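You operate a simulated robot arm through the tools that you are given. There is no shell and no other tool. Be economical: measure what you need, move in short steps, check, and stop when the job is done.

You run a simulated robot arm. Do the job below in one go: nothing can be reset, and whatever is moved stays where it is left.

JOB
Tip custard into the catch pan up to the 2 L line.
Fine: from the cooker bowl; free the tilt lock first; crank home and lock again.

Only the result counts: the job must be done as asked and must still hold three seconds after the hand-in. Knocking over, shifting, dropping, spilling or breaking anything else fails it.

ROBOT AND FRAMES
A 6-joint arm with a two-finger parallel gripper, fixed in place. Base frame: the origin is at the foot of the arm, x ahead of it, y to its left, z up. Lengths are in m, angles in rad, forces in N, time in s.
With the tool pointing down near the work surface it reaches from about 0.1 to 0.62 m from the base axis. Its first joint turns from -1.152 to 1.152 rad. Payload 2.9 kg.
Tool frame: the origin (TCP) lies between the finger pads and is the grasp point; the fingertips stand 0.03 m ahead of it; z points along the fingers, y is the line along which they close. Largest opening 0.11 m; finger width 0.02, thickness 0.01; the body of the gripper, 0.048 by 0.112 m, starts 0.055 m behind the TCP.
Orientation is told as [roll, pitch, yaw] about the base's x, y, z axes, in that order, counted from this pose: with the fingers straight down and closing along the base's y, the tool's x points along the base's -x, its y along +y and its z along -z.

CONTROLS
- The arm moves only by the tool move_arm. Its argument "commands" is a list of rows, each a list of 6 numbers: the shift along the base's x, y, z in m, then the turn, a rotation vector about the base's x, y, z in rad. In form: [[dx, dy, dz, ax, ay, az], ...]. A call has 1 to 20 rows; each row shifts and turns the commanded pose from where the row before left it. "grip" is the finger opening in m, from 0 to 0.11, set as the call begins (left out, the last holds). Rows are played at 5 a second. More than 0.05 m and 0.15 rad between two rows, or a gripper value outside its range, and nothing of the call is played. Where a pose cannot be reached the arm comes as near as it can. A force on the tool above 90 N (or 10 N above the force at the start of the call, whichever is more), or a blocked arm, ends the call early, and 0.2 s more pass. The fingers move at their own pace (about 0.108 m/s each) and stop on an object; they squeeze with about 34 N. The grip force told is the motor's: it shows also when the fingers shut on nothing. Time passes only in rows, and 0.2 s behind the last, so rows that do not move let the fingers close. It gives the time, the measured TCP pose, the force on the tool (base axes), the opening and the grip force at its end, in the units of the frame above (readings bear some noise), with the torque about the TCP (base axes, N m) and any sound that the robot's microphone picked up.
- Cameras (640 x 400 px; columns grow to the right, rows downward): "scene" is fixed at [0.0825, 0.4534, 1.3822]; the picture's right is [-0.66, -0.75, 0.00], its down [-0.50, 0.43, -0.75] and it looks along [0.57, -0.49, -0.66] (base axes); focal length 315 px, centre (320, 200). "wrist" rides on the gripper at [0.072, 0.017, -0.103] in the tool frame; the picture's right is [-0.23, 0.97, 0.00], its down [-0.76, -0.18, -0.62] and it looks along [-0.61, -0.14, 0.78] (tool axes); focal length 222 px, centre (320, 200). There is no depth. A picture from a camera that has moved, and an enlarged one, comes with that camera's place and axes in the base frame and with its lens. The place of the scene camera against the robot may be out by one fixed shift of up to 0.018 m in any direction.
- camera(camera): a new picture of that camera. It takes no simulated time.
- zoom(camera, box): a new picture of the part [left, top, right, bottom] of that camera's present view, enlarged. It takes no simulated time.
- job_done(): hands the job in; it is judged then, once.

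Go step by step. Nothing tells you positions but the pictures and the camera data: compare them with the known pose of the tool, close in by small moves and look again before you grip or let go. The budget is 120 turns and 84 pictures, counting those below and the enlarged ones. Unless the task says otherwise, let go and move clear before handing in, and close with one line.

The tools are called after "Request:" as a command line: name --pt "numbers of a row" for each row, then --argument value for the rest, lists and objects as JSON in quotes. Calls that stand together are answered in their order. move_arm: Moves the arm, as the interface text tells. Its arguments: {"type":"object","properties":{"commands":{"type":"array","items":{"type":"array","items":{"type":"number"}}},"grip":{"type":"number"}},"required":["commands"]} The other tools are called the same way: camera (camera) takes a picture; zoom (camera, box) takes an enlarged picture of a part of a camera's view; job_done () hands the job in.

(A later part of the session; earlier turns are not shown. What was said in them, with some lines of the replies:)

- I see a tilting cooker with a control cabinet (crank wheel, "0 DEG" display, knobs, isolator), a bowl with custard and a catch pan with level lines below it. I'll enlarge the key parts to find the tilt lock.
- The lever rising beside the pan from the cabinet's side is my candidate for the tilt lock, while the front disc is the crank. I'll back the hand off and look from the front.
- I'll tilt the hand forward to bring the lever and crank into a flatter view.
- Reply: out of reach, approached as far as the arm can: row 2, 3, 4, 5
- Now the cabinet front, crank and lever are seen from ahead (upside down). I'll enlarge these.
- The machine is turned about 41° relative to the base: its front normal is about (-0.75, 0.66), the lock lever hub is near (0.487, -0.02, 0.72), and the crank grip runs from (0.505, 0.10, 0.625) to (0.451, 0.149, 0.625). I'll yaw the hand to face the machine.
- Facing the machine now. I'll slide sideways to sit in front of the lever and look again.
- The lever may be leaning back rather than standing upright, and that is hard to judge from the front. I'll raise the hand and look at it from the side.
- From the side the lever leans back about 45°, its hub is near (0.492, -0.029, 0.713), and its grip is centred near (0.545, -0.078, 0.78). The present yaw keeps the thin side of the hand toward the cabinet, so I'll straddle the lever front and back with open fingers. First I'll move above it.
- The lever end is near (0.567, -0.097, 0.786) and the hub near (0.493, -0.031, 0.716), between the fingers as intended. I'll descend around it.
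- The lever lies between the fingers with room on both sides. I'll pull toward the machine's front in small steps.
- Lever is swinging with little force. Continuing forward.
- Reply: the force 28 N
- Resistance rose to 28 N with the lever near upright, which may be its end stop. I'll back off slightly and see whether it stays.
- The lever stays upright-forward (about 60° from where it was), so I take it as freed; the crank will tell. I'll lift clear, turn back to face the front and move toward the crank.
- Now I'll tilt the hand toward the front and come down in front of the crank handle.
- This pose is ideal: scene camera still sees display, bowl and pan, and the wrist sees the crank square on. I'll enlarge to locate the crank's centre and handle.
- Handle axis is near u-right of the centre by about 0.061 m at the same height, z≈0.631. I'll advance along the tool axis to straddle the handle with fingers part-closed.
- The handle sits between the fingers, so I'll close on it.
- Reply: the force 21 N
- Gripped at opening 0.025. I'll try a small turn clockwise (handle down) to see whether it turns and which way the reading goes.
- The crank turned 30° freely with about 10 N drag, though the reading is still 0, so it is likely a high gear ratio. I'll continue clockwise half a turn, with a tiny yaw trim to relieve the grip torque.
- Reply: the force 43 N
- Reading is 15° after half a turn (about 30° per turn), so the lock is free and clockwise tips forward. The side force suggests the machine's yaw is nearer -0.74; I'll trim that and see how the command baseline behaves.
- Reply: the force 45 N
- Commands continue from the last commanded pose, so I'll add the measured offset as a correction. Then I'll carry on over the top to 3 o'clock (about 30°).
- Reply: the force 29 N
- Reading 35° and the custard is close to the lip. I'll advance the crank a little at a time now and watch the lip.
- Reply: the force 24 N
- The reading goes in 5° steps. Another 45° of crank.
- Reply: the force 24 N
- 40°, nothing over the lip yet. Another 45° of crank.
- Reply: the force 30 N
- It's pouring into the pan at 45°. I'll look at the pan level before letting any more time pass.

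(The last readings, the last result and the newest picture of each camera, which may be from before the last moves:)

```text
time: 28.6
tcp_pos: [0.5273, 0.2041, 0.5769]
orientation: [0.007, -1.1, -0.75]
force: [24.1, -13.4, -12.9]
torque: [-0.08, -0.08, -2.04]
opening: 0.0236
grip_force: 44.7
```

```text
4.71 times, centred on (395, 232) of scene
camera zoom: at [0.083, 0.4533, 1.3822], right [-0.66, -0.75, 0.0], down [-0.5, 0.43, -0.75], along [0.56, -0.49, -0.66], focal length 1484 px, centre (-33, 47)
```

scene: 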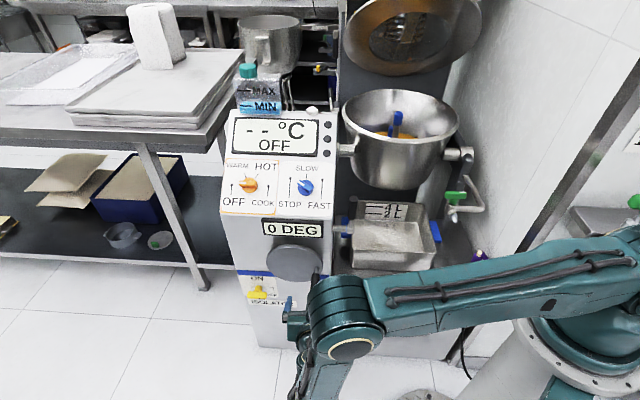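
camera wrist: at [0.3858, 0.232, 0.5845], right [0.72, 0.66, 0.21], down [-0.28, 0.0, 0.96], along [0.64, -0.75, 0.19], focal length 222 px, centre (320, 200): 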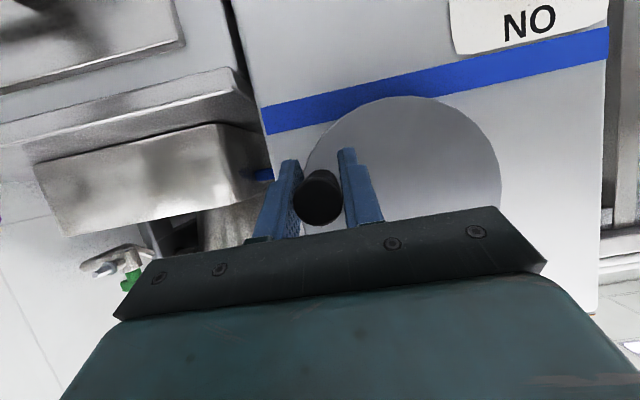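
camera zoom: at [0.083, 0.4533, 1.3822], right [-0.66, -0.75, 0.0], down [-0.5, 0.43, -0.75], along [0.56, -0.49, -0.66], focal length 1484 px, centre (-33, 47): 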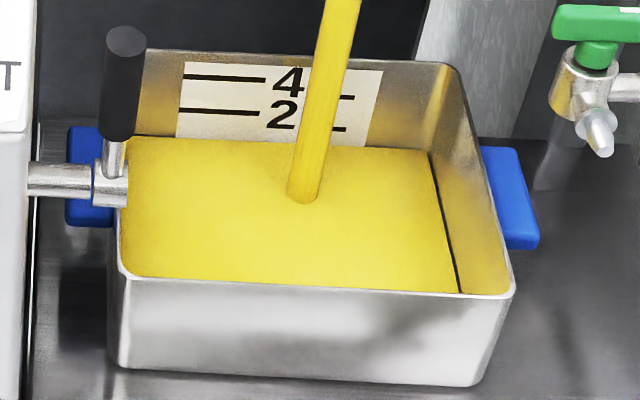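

Level is roughly 0.4 L. I'll hold still for one short row to measure the flow rate.

Request:
move_arm --pt "0 0 0 0 0 0"

Request:
zoom --camera "scene" --box '[340, 190, 450, 275]'

```text
time: 29.0
tcp_pos: [0.5274, 0.2037, 0.5774]
orientation: [0.007, -1.1, -0.75]
force: [23.4, -13.5, -6.7]
torque: [-0.32, -0.3, -2.06]
opening: 0.0232
grip_force: 45.3
```

```text
4.71 times, centred on (395, 232) of scene
camera zoom: at [0.083, 0.4532, 1.3822], right [-0.66, -0.75, 0.0], down [-0.5, 0.43, -0.75], along [0.56, -0.49, -0.66], focal length 1484 px, centre (-33, 47)
```

zoom: 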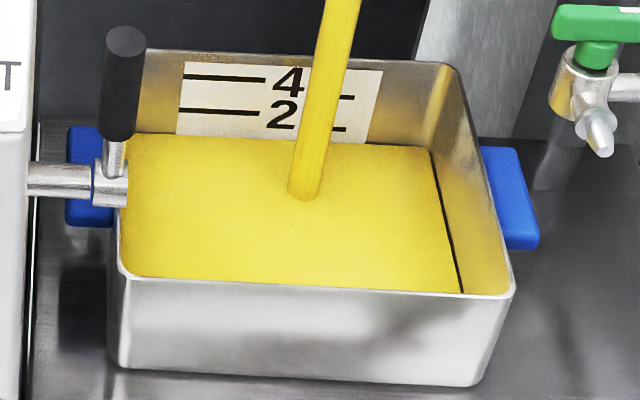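

Level rises about 3–4 px per 0.4 s with around 24 px to go. I'll hold 1 s and look again.

Request:
move_arm --pt "0 0 0 0 0 0" --pt "0 0 0 0 0 0" --pt "0 0 0 0 0 0" --pt "0 0 0 0 0 0"

Request:
zoom --camera "scene" --box '[340, 190, 450, 275]'

```text
time: 30.0
tcp_pos: [0.5259, 0.202, 0.5764]
orientation: [0.004, -1.1, -0.747]
force: [17.7, -16.0, -0.1]
torque: [-0.18, -0.22, -2.08]
opening: 0.0233
grip_force: 44.5
```

```text
4.71 times, centred on (395, 232) of scene
camera zoom: at [0.0827, 0.4531, 1.3823], right [-0.66, -0.75, 0.0], down [-0.5, 0.43, -0.75], along [0.57, -0.49, -0.66], focal length 1484 px, centre (-33, 47)
```

zoom: 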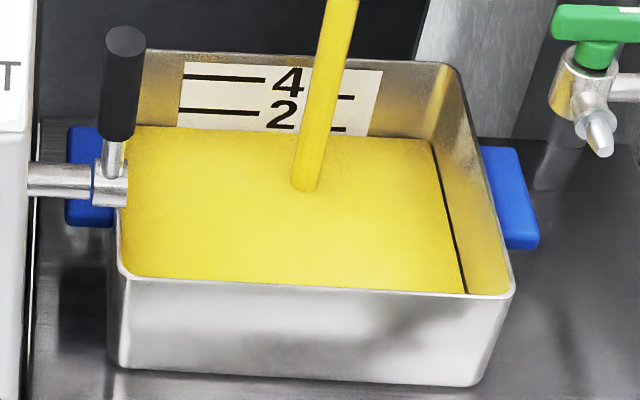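

About 18 px left at roughly 7–8 px/s. Holding 1.2 s more.

Request:
move_arm --pt "0 0 0 0 0 0" --pt "0 0 0 0 0 0" --pt "0 0 0 0 0 0" --pt "0 0 0 0 0 0" --pt "0 0 0 0 0 0"

Request:
zoom --camera "scene" --box '[340, 190, 450, 275]'

```text
time: 31.2
tcp_pos: [0.5251, 0.2024, 0.5772]
orientation: [0.0, -1.098, -0.748]
force: [16.9, -15.8, 2.7]
torque: [0.22, 0.25, -2.12]
opening: 0.0233
grip_force: 44.9
```

```text
4.71 times, centred on (395, 232) of scene
camera zoom: at [0.0827, 0.4531, 1.3823], right [-0.66, -0.75, 0.0], down [-0.5, 0.43, -0.75], along [0.57, -0.49, -0.66], focal length 1484 px, centre (-33, 47)
```

zoom: 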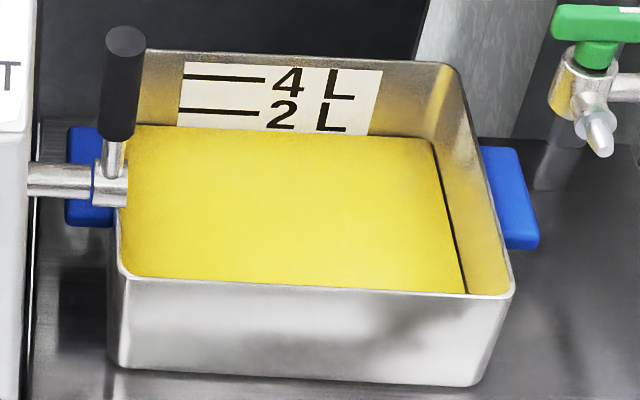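

The flow stopped by itself (level with the lip), at roughly 1 L. I'll tip 15° more of crank and let it settle.

Request:
move_arm --pt "0.00874 0.00974 0.00904 0 0 0" --pt "0 0 0 0 0 0" --pt "0 0 0 0 0 0" --pt "0 0 0 0 0 0"

Request:
zoom --camera "scene" --box '[340, 190, 450, 275]'

```text
time: 32.2
tcp_pos: [0.532, 0.2117, 0.5863]
orientation: [0.001, -1.095, -0.741]
force: [24.1, -2.3, -22.8]
torque: [0.18, 0.27, -2.02]
opening: 0.0236
grip_force: 45.0
out of reach, approached as far as the arm can: row 1
```

```text
4.71 times, centred on (395, 232) of scene
camera zoom: at [0.0832, 0.4535, 1.3821], right [-0.66, -0.75, 0.0], down [-0.5, 0.43, -0.75], along [0.56, -0.49, -0.66], focal length 1484 px, centre (-33, 47)
```

zoom: 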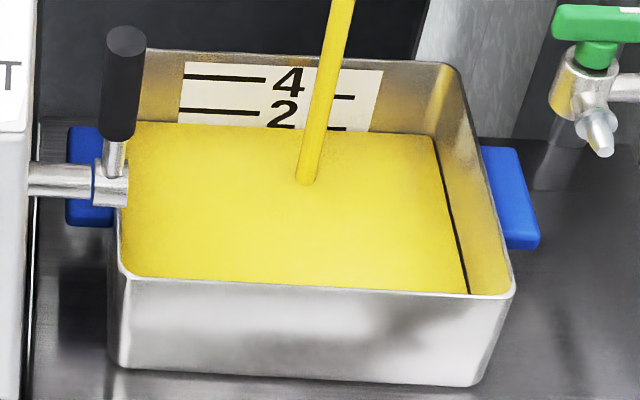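

Pouring again in a thin stream. Waiting 1 s more.

Request:
move_arm --pt "0 0 0 0 0 0" --pt "0 0 0 0 0 0" --pt "0 0 0 0 0 0" --pt "0 0 0 0 0 0"

Request:
zoom --camera "scene" --box '[340, 190, 450, 275]'

```text
time: 33.2
tcp_pos: [0.534, 0.2134, 0.5863]
orientation: [0.004, -1.094, -0.741]
force: [18.8, 3.4, -22.2]
torque: [0.08, 0.06, -2.1]
opening: 0.0236
grip_force: 45.1
```

```text
4.71 times, centred on (395, 232) of scene
camera zoom: at [0.0831, 0.4536, 1.3821], right [-0.66, -0.75, 0.0], down [-0.5, 0.43, -0.75], along [0.56, -0.49, -0.66], focal length 1484 px, centre (-33, 47)
```

zoom: 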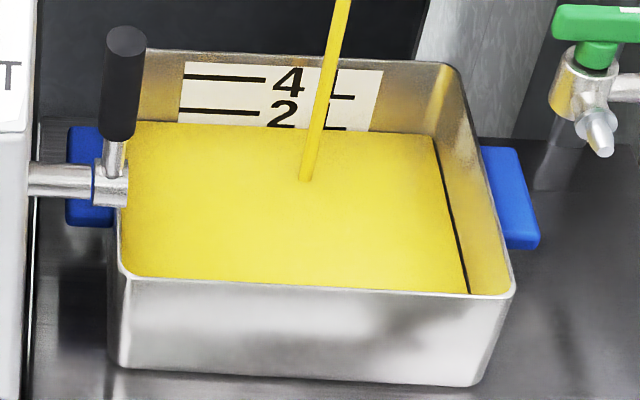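

Slow trickle; I'll add about 20° more crank, then settle and look.

Request:
move_arm --pt "0.0052 0.0058 0.0065 0 0 0" --pt "0.0038 0.0042 0.0088 0 0 0" --pt "0 0 0 0 0 0" --pt "0 0 0 0 0 0"

Request:
zoom --camera "scene" --box '[340, 190, 450, 275]'

```text
time: 34.2
tcp_pos: [0.5417, 0.2229, 0.6034]
orientation: [0.01, -1.096, -0.745]
force: [34.3, 8.0, -14.7]
torque: [-0.18, -0.22, -2.0]
opening: 0.0236
grip_force: 44.9
```

```text
4.71 times, centred on (395, 232) of scene
camera zoom: at [0.0833, 0.4536, 1.3821], right [-0.66, -0.75, 0.0], down [-0.5, 0.43, -0.75], along [0.56, -0.49, -0.66], focal length 1484 px, centre (-33, 47)
```

zoom: 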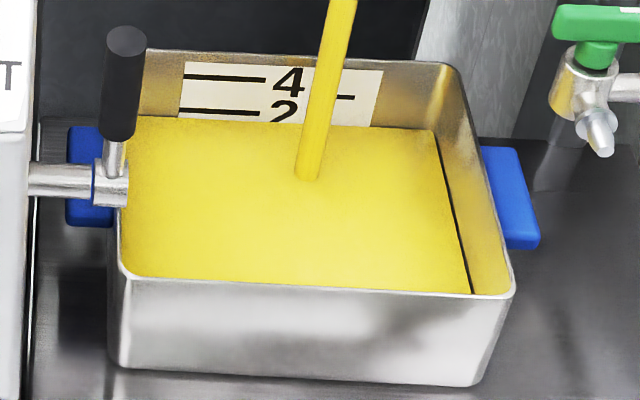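

About 8–9 px left and still flowing. I'll wait 0.6 s and check.

Request:
move_arm --pt "0 0 0 0 0 0" --pt "0 0 0 0 0 0"

Request:
zoom --camera "scene" --box '[350, 195, 410, 235]'

```text
time: 34.8
tcp_pos: [0.5411, 0.2222, 0.6037]
orientation: [0.005, -1.092, -0.742]
force: [37.3, 8.3, -17.7]
torque: [-0.25, -0.33, -1.96]
opening: 0.0234
grip_force: 45.0
```

```text
10.00 times, centred on (380, 215) of scene
camera zoom: at [0.0833, 0.4536, 1.3821], right [-0.66, -0.75, 0.0], down [-0.5, 0.43, -0.75], along [0.56, -0.49, -0.66], focal length 3152 px, centre (-280, 50)
```

zoom: 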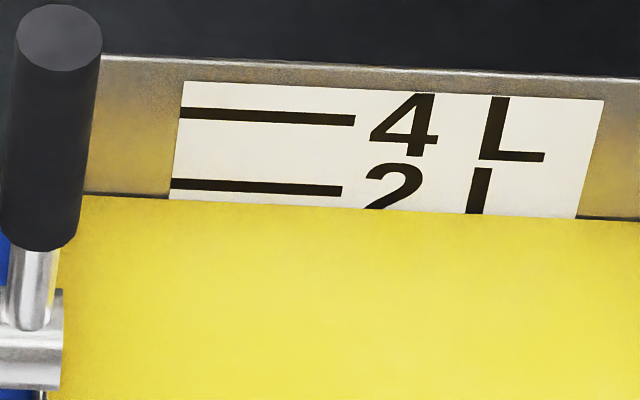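

The flow stopped at about 1.6 L. One more small step of about 16° should bring nearly the rest.

Request:
move_arm --pt "0.004 0.0042 0.007 0 0 0" --pt "0.002 0.0022 0.009 0 0 0" --pt "0 0 0 0 0 0" --pt "0 0 0 0 0 0" --pt "0 0 0 0 0 0"

Request:
zoom --camera "scene" --box '[350, 195, 410, 235]'

```text
time: 36.0
tcp_pos: [0.5433, 0.2262, 0.6108]
orientation: [0.006, -1.096, -0.742]
force: [33.1, 16.2, -12.4]
torque: [0.08, 0.04, -2.04]
opening: 0.0238
grip_force: 45.5
out of reach, approached as far as the arm can: row 1
```

```text
10.00 times, centred on (380, 215) of scene
camera zoom: at [0.0832, 0.4537, 1.3821], right [-0.66, -0.75, 0.0], down [-0.5, 0.43, -0.75], along [0.56, -0.49, -0.66], focal length 3152 px, centre (-280, 50)
```

zoom: 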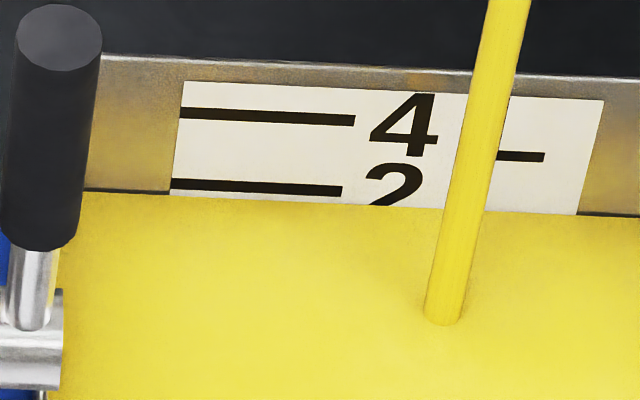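

Flowing thinly; level about 11 px short in this view. I'll wait 0.8 s.

Request:
move_arm --pt "0 0 0 0 0 0" --pt "0 0 0 0 0 0" --pt "0 0 0 0 0 0"

Request:
zoom --camera "scene" --box '[350, 195, 410, 235]'

```text
time: 36.8
tcp_pos: [0.5426, 0.2251, 0.611]
orientation: [0.003, -1.094, -0.739]
force: [30.5, 19.6, -13.4]
torque: [-0.4, -0.49, -1.93]
opening: 0.0237
grip_force: 44.8
```

```text
10.00 times, centred on (380, 215) of scene
camera zoom: at [0.0831, 0.4538, 1.382], right [-0.66, -0.75, 0.0], down [-0.5, 0.43, -0.75], along [0.56, -0.49, -0.66], focal length 3152 px, centre (-280, 50)
```

zoom: 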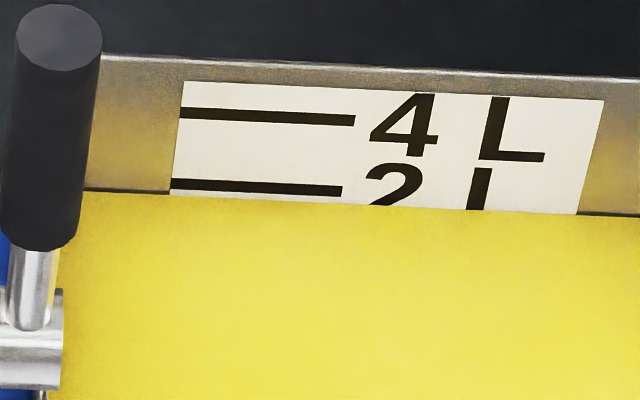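

10 px (about 0.28 L) to go. The last 7° of crank gave 4–5 px, so I'll add about 16°.

Request:
move_arm --pt "0.0016 0.0018 0.009 0 0 0" --pt "0.0006 0.0008 0.009 0 0 0" --pt "0 0 0 0 0 0" --pt "0 0 0 0 0 0" --pt "0 0 0 0 0 0" --pt "0 0 0 0 0 0"

Request:
zoom --camera "scene" --box '[350, 195, 410, 235]'

```text
time: 38.2
tcp_pos: [0.546, 0.23, 0.6309]
orientation: [0.014, -1.098, -0.75]
force: [26.4, 27.4, -3.6]
torque: [0.45, 0.33, -1.89]
opening: 0.0238
grip_force: 44.7
```

```text
10.00 times, centred on (380, 215) of scene
camera zoom: at [0.0829, 0.4538, 1.382], right [-0.66, -0.75, 0.0], down [-0.5, 0.43, -0.75], along [0.56, -0.49, -0.66], focal length 3152 px, centre (-280, 50)
```

zoom: 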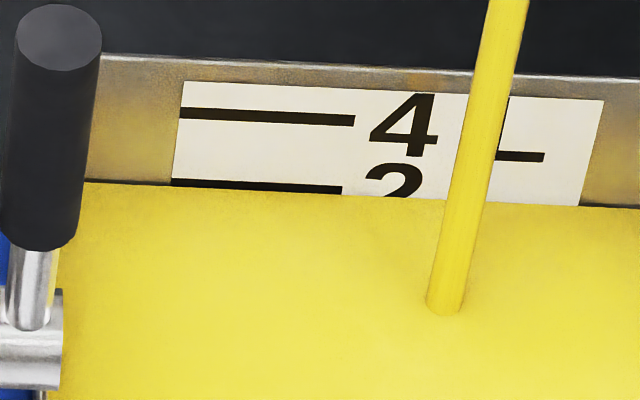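

Level has reached the lower edge of the 2 L line and is still trickling. A short 0.6 s wait, then a check.

Request:
move_arm --pt "0 0 0 0 0 0" --pt "0 0 0 0 0 0"

Request:
zoom --camera "scene" --box '[350, 195, 410, 235]'

```text
time: 38.8
tcp_pos: [0.5463, 0.2283, 0.6315]
orientation: [0.014, -1.099, -0.749]
force: [24.3, 29.1, -2.8]
torque: [0.11, 0.03, -1.84]
opening: 0.0237
grip_force: 45.1
```

```text
10.00 times, centred on (380, 215) of scene
camera zoom: at [0.0829, 0.4539, 1.382], right [-0.66, -0.75, 0.0], down [-0.5, 0.43, -0.75], along [0.56, -0.49, -0.66], focal length 3152 px, centre (-280, 50)
```

zoom: 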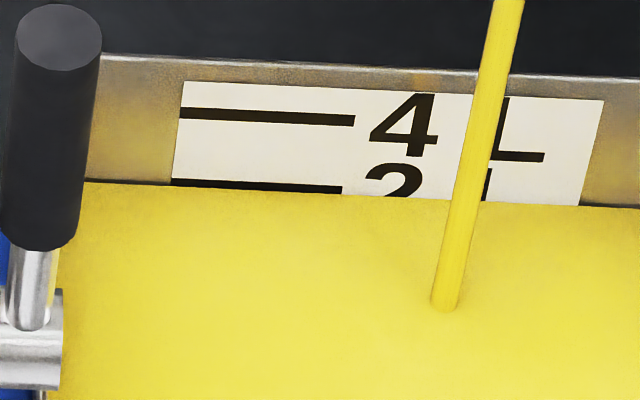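

Very slow now and about 0.1 L short of the line's middle. I'll add about 4° of crank and let it run out for 1 s.

Request:
move_arm --pt "0.0001 0.0001 0.0045 0 0 0" --pt "0 0 0 0 0 0" --pt "0 0 0 0 0 0" --pt "0 0 0 0 0 0"

Request:
zoom --camera "scene" --box '[350, 195, 410, 235]'

```text
time: 39.8
tcp_pos: [0.5466, 0.2285, 0.6353]
orientation: [0.017, -1.096, -0.751]
force: [21.1, 31.8, -2.7]
torque: [-0.14, -0.27, -1.8]
opening: 0.0237
grip_force: 45.3
```

```text
10.00 times, centred on (380, 215) of scene
camera zoom: at [0.0828, 0.4539, 1.382], right [-0.66, -0.75, 0.0], down [-0.5, 0.43, -0.75], along [0.57, -0.49, -0.66], focal length 3152 px, centre (-280, 50)
```

zoom: 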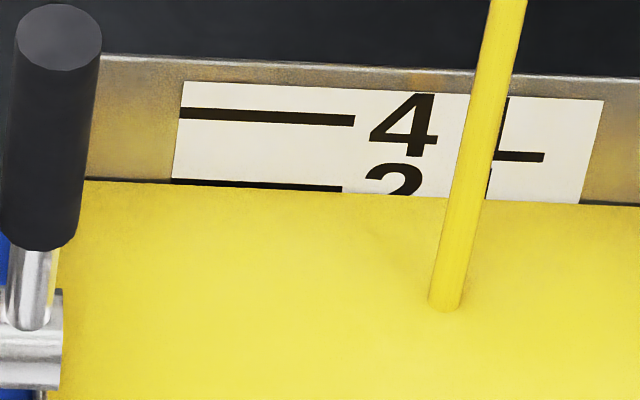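

The level now sits at the 2 L line. I'll crank back counter-clockwise half a turn at once to stop the flow.

Request:
move_arm --pt "0.0015 0.0017 -0.0033 0 0 0" --pt "-0.00144 -0.0016 -0.01636 0 0 0" --pt "-0.00422 -0.00469 -0.01524 0 0 0" --pt "-0.00671 -0.00747 -0.01309 0 0 0" --pt "-0.00874 -0.00974 -0.01004 0 0 0" --pt "-0.01018 -0.01134 -0.00631 0 0 0" --pt "-0.01093 -0.01217 -0.00215 0 0 0" --pt "-0.01093 -0.01217 0.00215 0 0 0" --pt "-0.01018 -0.01134 0.00631 0 0 0" --pt "-0.00874 -0.00974 0.01004 0 0 0" --pt "-0.00671 -0.00747 0.01309 0 0 0" --pt "-0.00422 -0.00469 0.01524 0 0 0" --pt "-0.00144 -0.0016 0.01636 0 0 0"

Request:
zoom --camera "scene" --box '[220, 80, 460, 280]'

Request:
zoom --camera "scene" --box '[350, 195, 410, 235]'

```text
time: 42.6
tcp_pos: [0.4611, 0.1328, 0.6374]
orientation: [-0.011, -1.096, -0.741]
force: [-32.4, 6.4, -3.2]
torque: [0.12, 0.3, -2.25]
opening: 0.023
grip_force: 45.2
out of reach, approached as far as the arm can: row 3
```

```text
2.00 times, centred on (340, 180) of scene
camera zoom: at [0.082, 0.4535, 1.3822], right [-0.66, -0.75, 0.0], down [-0.5, 0.43, -0.75], along [0.57, -0.49, -0.66], focal length 630 px, centre (280, 240)
```

zoom: 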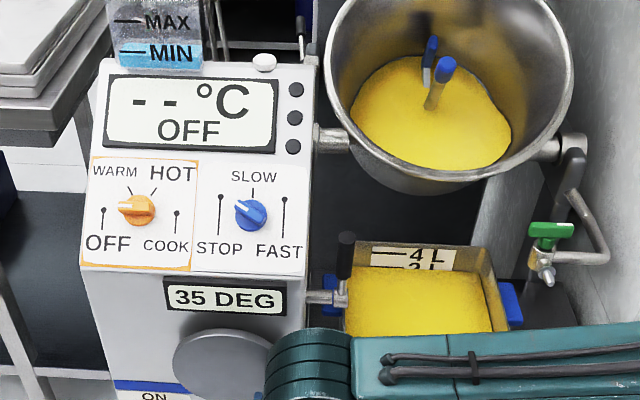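

```text
10.00 times, centred on (380, 215) of scene
camera zoom: at [0.082, 0.4535, 1.3822], right [-0.66, -0.75, 0.0], down [-0.5, 0.43, -0.75], along [0.57, -0.49, -0.66], focal length 3152 px, centre (-280, 50)
```

zoom: 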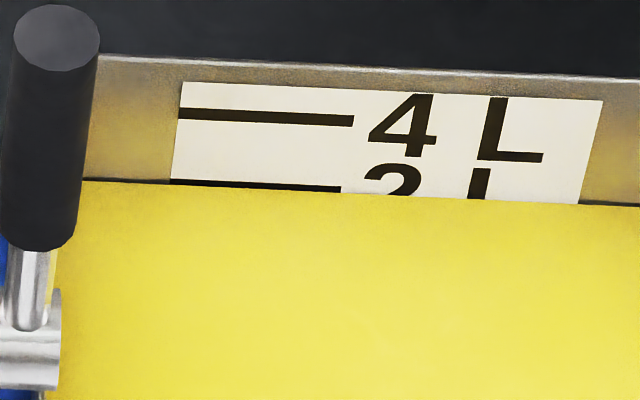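

The pan is at the 2 L line and the flow has stopped, with the reading at 35°. I'll keep cranking counter-clockwise over the top to 9 o'clock.

Request:
move_arm --pt "0.0004 0.0004 0.0115 0 0 0" --pt "0.00422 0.00469 0.01524 0 0 0" --pt "0.00671 0.00747 0.01309 0 0 0" --pt "0.00874 0.00974 0.01004 0 0 0" --pt "0.01018 0.01134 0.00631 0 0 0" --pt "0.01093 0.01217 0.00215 0 0 0" --pt "0.01093 0.01217 -0.00215 0 0 0" --pt "0.01018 0.01134 -0.00631 0 0 0" --pt "0.00874 0.00974 -0.01004 0 0 0" --pt "0.00671 0.00747 -0.01309 0 0 0" --pt "0.00422 0.00469 -0.01524 0 0 0" --pt "0.00144 0.0016 -0.01636 0 0 0"

Request:
zoom --camera "scene" --box '[220, 80, 460, 280]'

```text
time: 45.2
tcp_pos: [0.5478, 0.2282, 0.635]
orientation: [0.004, -1.098, -0.747]
force: [33.1, -6.8, 0.3]
torque: [-0.05, -0.07, -2.07]
opening: 0.0233
grip_force: 44.7
```

```text
2.00 times, centred on (340, 180) of scene
camera zoom: at [0.083, 0.4533, 1.3822], right [-0.66, -0.75, 0.0], down [-0.5, 0.43, -0.75], along [0.56, -0.49, -0.66], focal length 630 px, centre (280, 240)
```

zoom: 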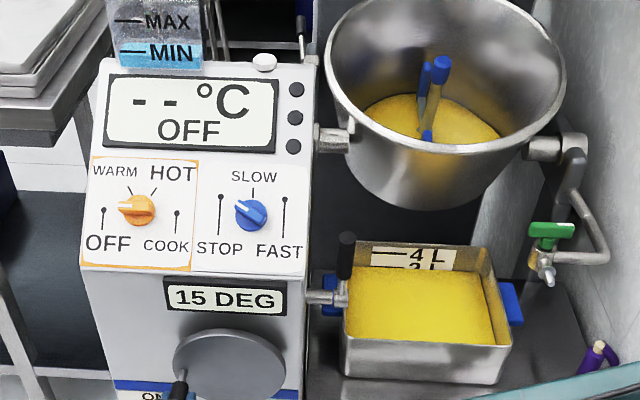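

Back at 15°. Half a turn more through the bottom brings it home.

Request:
move_arm --pt "0.0005 0.0005 -0.0028 0 0 0" --pt "-0.00144 -0.0016 -0.01636 0 0 0" --pt "-0.00422 -0.00469 -0.01524 0 0 0" --pt "-0.00671 -0.00747 -0.01309 0 0 0" --pt "-0.00874 -0.00974 -0.01004 0 0 0" --pt "-0.01018 -0.01134 -0.00631 0 0 0" --pt "-0.01093 -0.01217 -0.00215 0 0 0" --pt "-0.01093 -0.01217 0.00215 0 0 0" --pt "-0.01018 -0.01134 0.00631 0 0 0" --pt "-0.00874 -0.00974 0.01004 0 0 0" --pt "-0.00671 -0.00747 0.01309 0 0 0" --pt "-0.00422 -0.00469 0.01524 0 0 0" --pt "-0.00144 -0.0016 0.01636 0 0 0"

Request:
zoom --camera "scene" --box '[220, 80, 460, 280]'

```text
time: 48.0
tcp_pos: [0.4614, 0.1337, 0.6409]
orientation: [-0.012, -1.097, -0.74]
force: [-33.2, 3.6, -2.8]
torque: [0.29, 0.54, -2.25]
opening: 0.0228
grip_force: 44.9
out of reach, approached as far as the arm can: row 3
```

```text
2.00 times, centred on (340, 180) of scene
camera zoom: at [0.082, 0.4534, 1.3822], right [-0.66, -0.75, 0.0], down [-0.5, 0.43, -0.75], along [0.57, -0.49, -0.66], focal length 630 px, centre (280, 240)
```

zoom: 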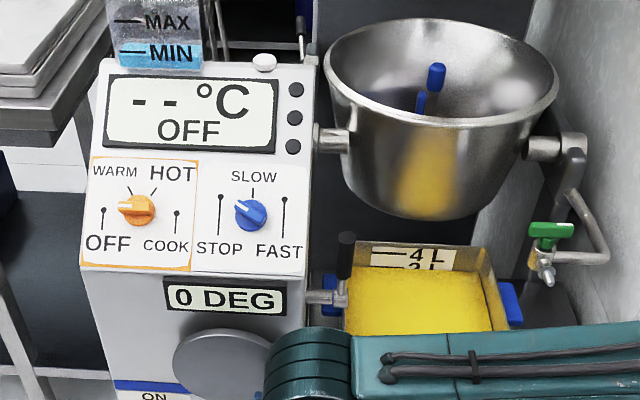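

Reading is 0 DEG. I'll check the handle against its starting place with the wrist view.

Request:
camera --camera "wrist"

Request:
move_arm --pt "0 0 0.005 0 0 0" --pt "0 0 0 0 0 0"

```text
22 pictures are left
camera wrist: at [0.3808, 0.2312, 0.6215], right [0.74, 0.64, 0.2], down [-0.27, 0.01, 0.96], along [0.62, -0.77, 0.18], focal length 222 px, centre (320, 200)
```

wrist: 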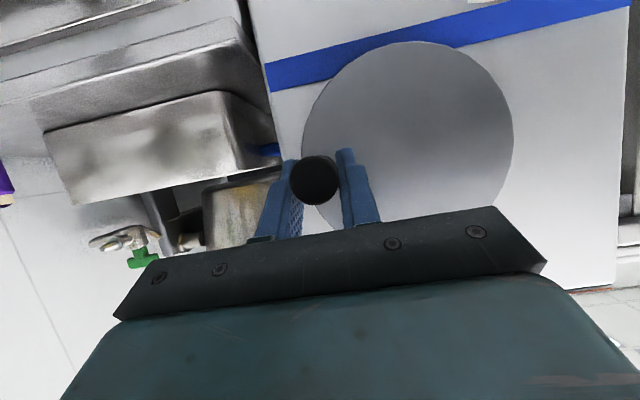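

```text
time: 48.6
tcp_pos: [0.4613, 0.1332, 0.6438]
orientation: [-0.012, -1.091, -0.737]
force: [-13.1, -9.1, -25.4]
torque: [0.16, 0.27, -2.12]
opening: 0.0229
grip_force: 45.0
```

The handle is back at its starting height (it slipped about 8 mm in the pads) and further pushing meets the stop, so the crank is home. I'll release and back out along the tool axis.

Request:
move_arm --pt "0 0 -0.003 0 0 0" --pt "0 0 0 0 0 0" --grip 0.07

Request:
move_arm --pt "-0.0168 0.015 0.0115 0 0 0" --pt "-0.0168 0.015 0.0115 0 0 0" --pt "-0.0168 0.015 0.0115 0 0 0" --pt "-0.0168 0.015 0.0115 0 0 0"

Request:
zoom --camera "scene" --box '[220, 80, 460, 310]'

Request:
zoom --camera "wrist" --box '[260, 20, 480, 220]'

```text
time: 49.2
tcp_pos: [0.4655, 0.1363, 0.6442]
orientation: [0.005, -1.1, -0.745]
force: [0.7, -0.4, 0.4]
torque: [0.01, 0.05, 0.02]
opening: 0.0698
grip_force: 0.1
```

```text
time: 50.2
tcp_pos: [0.3972, 0.1961, 0.6893]
orientation: [0.001, -1.099, -0.746]
force: [0.6, -0.5, 0.6]
torque: [0.03, -0.04, 0.0]
opening: 0.07
grip_force: 0.0
```

```text
1.74 times, centred on (340, 195) of scene
camera zoom: at [0.0825, 0.4534, 1.3822], right [-0.66, -0.75, 0.0], down [-0.5, 0.43, -0.75], along [0.57, -0.49, -0.66], focal length 548 px, centre (285, 209)
```

zoom: 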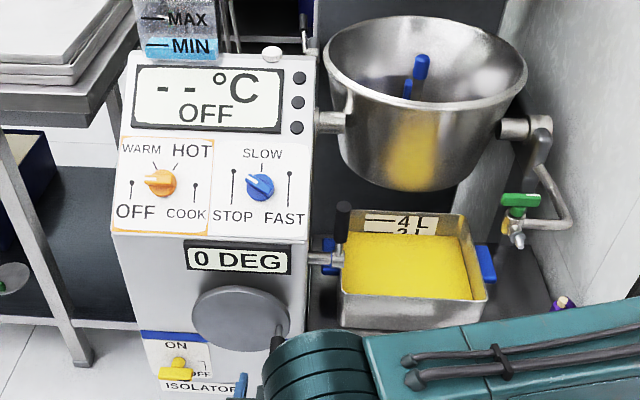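

```text
2.00 times, centred on (370, 120) of wrist
camera zoom: at [0.3158, 0.2929, 0.6704], right [0.73, 0.65, 0.2], down [-0.27, 0.01, 0.96], along [0.62, -0.76, 0.19], focal length 444 px, centre (220, 360)
```

zoom: 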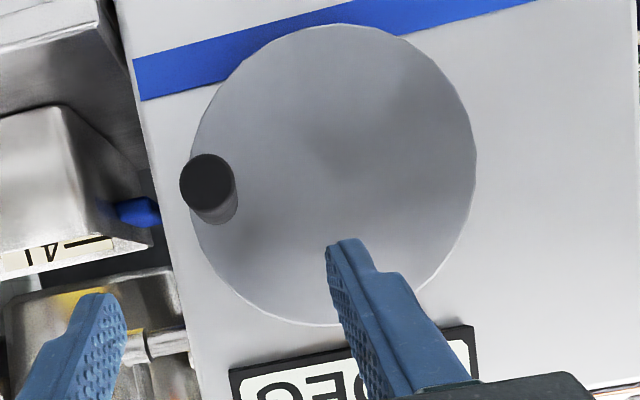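

Display reads 0 and the handle is back where it began. Next I'll rise, turn the hand as before, and go above the lock lever to push it back.

Request:
move_arm --pt "0 0 0.04 0.0932 0.1011 0" --pt "0 0 0.04 0.0932 0.1011 0" --pt "0 0 0.04 0.0932 0.1011 0" --pt "0 0 0.04 0.0932 0.1011 0" --pt "0 0 0.04 0.0932 0.1011 0" --pt "0 0 0.04 0.0932 0.1011 0" --pt "0 0 0.04 0.0932 0.1011 0" --pt "0 0 0.04 0.0932 0.1011 0" --pt "0.0073 -0.0198 0 0 0 0.1451" --pt "0.0073 -0.0198 0 0 0 0.1451" --pt "0.0073 -0.0198 0 0 0 0.1451" --pt "0.0073 -0.0198 0 0 0 0.1451" --pt "0.0073 -0.0198 0 0 0 0.1451" --pt "0.0073 -0.0198 0 0 0 0.1451" --pt "0.0073 -0.0198 0 0 0 0.1451" --pt "0.0073 -0.0198 0 0 0 0.1451" --pt "0.0073 -0.0198 0 0 0 0.1451" --pt "0.0073 -0.0198 0 0 0 0.1451" --pt "0.0073 -0.0198 0 0 0 0.1451"

Request:
camera --camera "wrist"

```text
time: 54.2
tcp_pos: [0.4771, -0.0219, 1.0095]
orientation: [0.001, 0.0, 0.854]
force: [0.2, -0.6, 0.0]
torque: [-0.01, 0.02, 0.01]
opening: 0.07
grip_force: 0.1
```

```text
19 pictures are left
camera wrist: at [0.4164, -0.0657, 1.1113], right [-0.58, 0.81, 0.0], down [0.64, 0.46, 0.62], along [0.5, 0.37, -0.78], focal length 222 px, centre (320, 200)
```

wrist: 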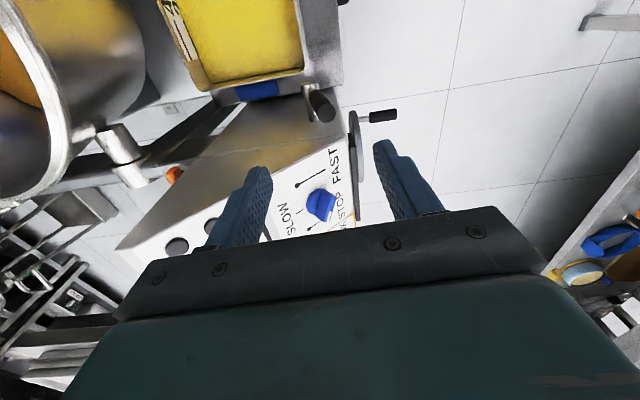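

The lever's upper end is at about (0.480, -0.014, 0.84), right under the hand's centre. I'll descend around it.

Request:
move_arm --pt "0 0 -0.05 0 0 0" --pt "0 0 -0.05 0 0 0" --pt "0 0 -0.04 0 0 0" --pt "0 0 -0.03 0 0 0" --pt "0 0 -0.02 0 0 0"

Request:
camera --camera "wrist"

```text
time: 55.4
tcp_pos: [0.4767, -0.0228, 0.819]
orientation: [0.004, -0.002, 0.852]
force: [1.6, 0.2, 0.0]
torque: [0.0, 0.01, 0.0]
opening: 0.0701
grip_force: 0.0
```

```text
18 pictures are left
camera wrist: at [0.4158, -0.0656, 0.9212], right [-0.58, 0.81, 0.0], down [0.64, 0.46, 0.62], along [0.51, 0.36, -0.78], focal length 222 px, centre (320, 200)
```

wrist: 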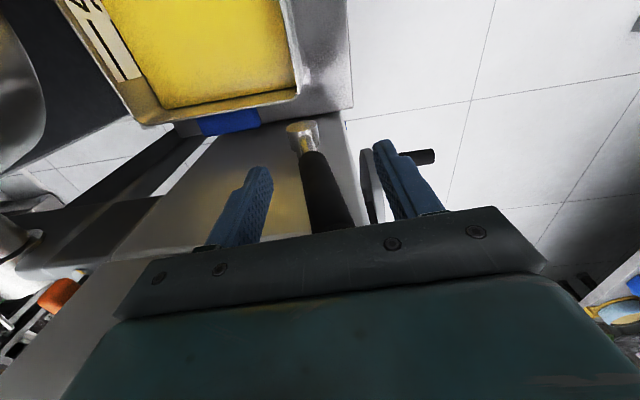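

The lever is between the fingers. I'll push back toward the machine to relock.

Request:
move_arm --pt "0.0093 -0.0083 0 0 0 0" --pt "0.0093 -0.0083 0 0 0 0" --pt "0.0093 -0.0083 0 0 0 0" --pt "0.0093 -0.0083 0 0 0 0" --pt "0.0093 -0.0083 -0.003 0 0 0" --pt "0.0093 -0.0083 -0.004 0 0 0"

Request:
camera --camera "wrist"

```text
time: 56.8
tcp_pos: [0.5324, -0.0724, 0.8123]
orientation: [0.004, 0.001, 0.852]
force: [-0.9, 0.7, 1.2]
torque: [0.05, 0.04, 0.01]
opening: 0.0707
grip_force: 0.3
```

```text
17 pictures are left
camera wrist: at [0.4719, -0.1154, 0.914], right [-0.58, 0.81, 0.0], down [0.64, 0.46, 0.62], along [0.5, 0.36, -0.78], focal length 222 px, centre (320, 200)
```

wrist: 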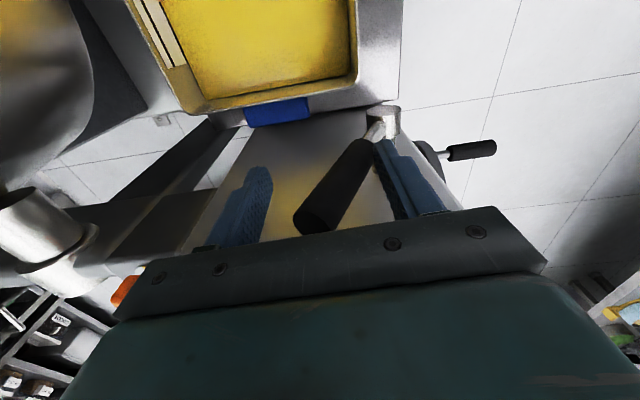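

It is moving back easily, now at about -30°. Continuing until resistance.

Request:
move_arm --pt "0.0093 -0.0083 -0.004 0 0 0" --pt "0.0093 -0.0083 -0.004 0 0 0" --pt "0.0075 -0.0066 -0.003 0 0 0" --pt "0.0037 -0.0033 0 0 0 0"

Request:
camera --camera "wrist"

```text
time: 57.8
tcp_pos: [0.5591, -0.096, 0.8037]
orientation: [0.016, 0.003, 0.861]
force: [-35.4, 28.9, 54.1]
torque: [2.99, 2.47, -0.23]
opening: 0.0934
grip_force: 23.1
```

```text
16 pictures are left
camera wrist: at [0.5001, -0.139, 0.9061], right [-0.59, 0.81, 0.02], down [0.64, 0.46, 0.62], along [0.49, 0.37, -0.79], focal length 222 px, centre (320, 200)
```

wrist: 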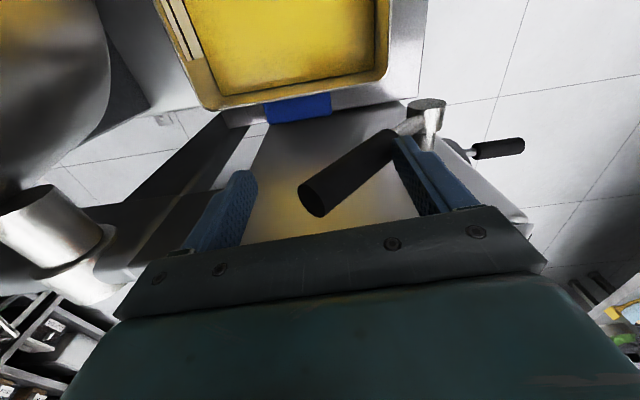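

The lever's end is back at its original spot (about (0.565, -0.095, 0.80)) and against its stop. I'll ease off, lift straight up and check.

Request:
move_arm --pt "-0.0075 0.0066 0 0 0 0" --pt "-0.006 0.005 0 0 0 0" --pt "0 0 0.03 0 0 0" --pt "0 0 0.05 0 0 0" --pt "0 0 0.05 0 0 0" --pt "0 0 0.05 0 0 0" --grip 0.09

Request:
camera --camera "wrist"

Request:
camera --camera "scene"

```text
time: 59.2
tcp_pos: [0.5488, -0.0877, 0.9835]
orientation: [0.003, 0.002, 0.852]
force: [-0.9, -0.2, -0.2]
torque: [-0.01, -0.03, 0.01]
opening: 0.0901
grip_force: 0.1
```

```text
15 pictures are left
camera wrist: at [0.4877, -0.1306, 1.0851], right [-0.58, 0.81, 0.0], down [0.64, 0.45, 0.62], along [0.5, 0.36, -0.78], focal length 222 px, centre (320, 200)
```

wrist: 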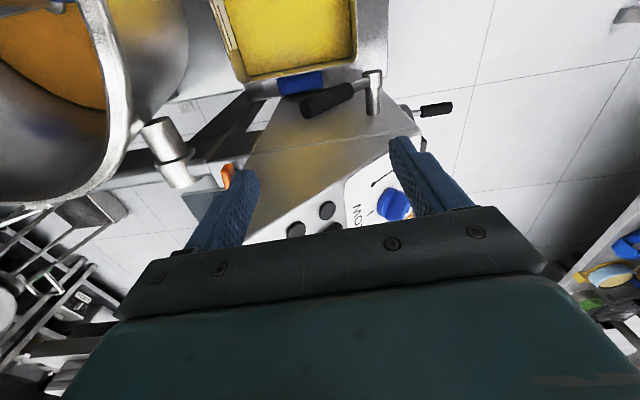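

```text
14 pictures are left
```

scene: 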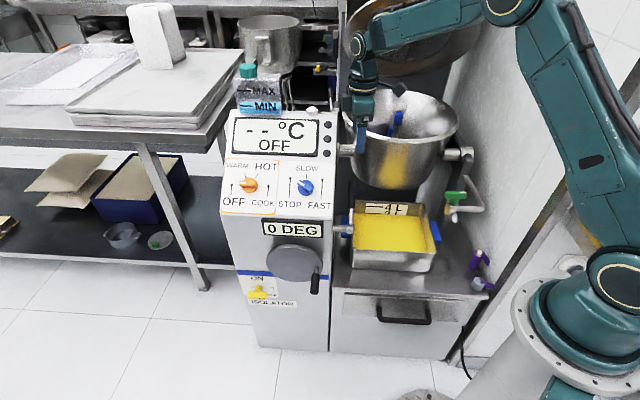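

The lever is back in its locked position, with the display at 0 DEG and the hand clear. I'll withdraw the hand and make a last check of level and lever.

Request:
move_arm --pt "0 0 0.03 0 0 0" --pt "-0.05 0.01 0.01 0 0 0" --pt "-0.05 0.01 0 0 0 0" --pt "-0.05 0.01 0 0 0 0" --pt "-0.04 0 0 0 0 0"

Request:
zoom --camera "scene" --box '[320, 180, 440, 270]'

Request:
zoom --camera "wrist" --box '[120, 60, 400, 240]'

```text
refused: row 2 steps farther than a row can; nothing moved
```

```text
4.44 times, centred on (380, 225) of scene
camera zoom: at [0.0824, 0.4534, 1.3822], right [-0.66, -0.75, 0.0], down [-0.5, 0.43, -0.75], along [0.57, -0.49, -0.66], focal length 1401 px, centre (53, 89)
```

zoom: 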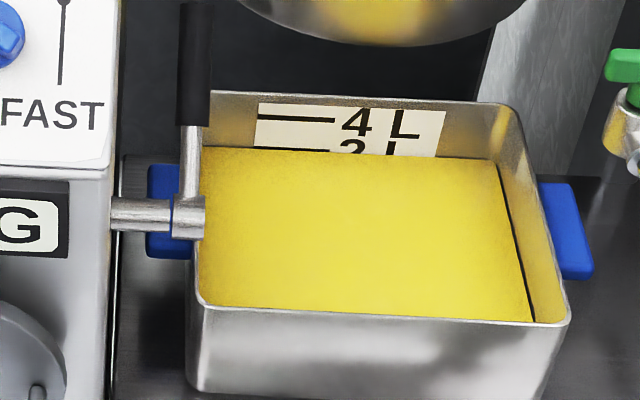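

```text
2.22 times, centred on (260, 150) of wrist
camera zoom: at [0.4877, -0.1306, 1.0851], right [-0.58, 0.81, 0.0], down [0.64, 0.45, 0.62], along [0.5, 0.36, -0.78], focal length 494 px, centre (453, 311)
```

zoom: 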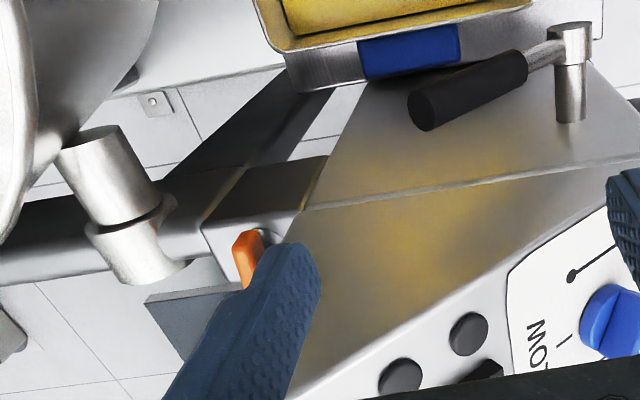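

Everything checks out: custard at the 2 L line, lever in its original locked position, display at 0. I'll withdraw the hand with smaller steps.

Request:
move_arm --pt "0 0 0.03 0 0 0" --pt "-0.04 0.01 0 0 0 0" --pt "-0.04 0.01 0 0 0 0" --pt "-0.04 0.01 0 0 0 0" --pt "-0.03 0 0 0 0 0" --pt "0 0 0 0 0 0" --pt "0 0 0 0 0 0"

Request:
zoom --camera "scene" --box '[220, 80, 500, 310]'

```text
time: 60.8
tcp_pos: [0.3984, -0.057, 1.0101]
orientation: [0.003, 0.001, 0.853]
force: [-0.2, -0.2, -0.6]
torque: [0.0, 0.0, 0.0]
opening: 0.09
grip_force: 0.1
```

```text
1.74 times, centred on (360, 195) of scene
camera zoom: at [0.0825, 0.4534, 1.3822], right [-0.66, -0.75, 0.0], down [-0.5, 0.43, -0.75], along [0.57, -0.49, -0.66], focal length 548 px, centre (250, 209)
```

zoom: 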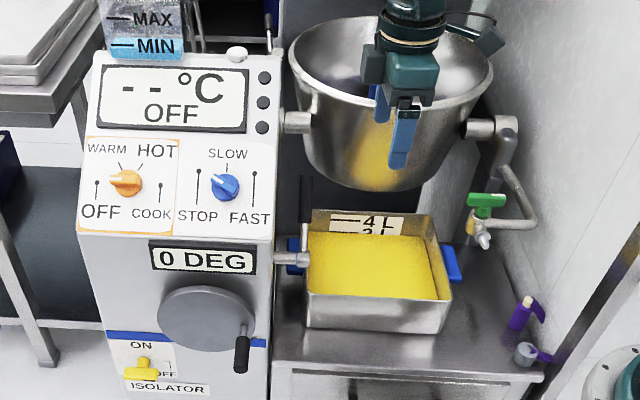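

The hand is clear, the pan is at the 2 L line, the bowl is home at 0 DEG and the lever is back in its locked position, so I'm handing in.

Request:
job_done

```text
The job is handed in.
```

The catch pan holds custard to the 2 L line, the crank is home at 0 DEG, and the tilt lock lever is back in its starting position.
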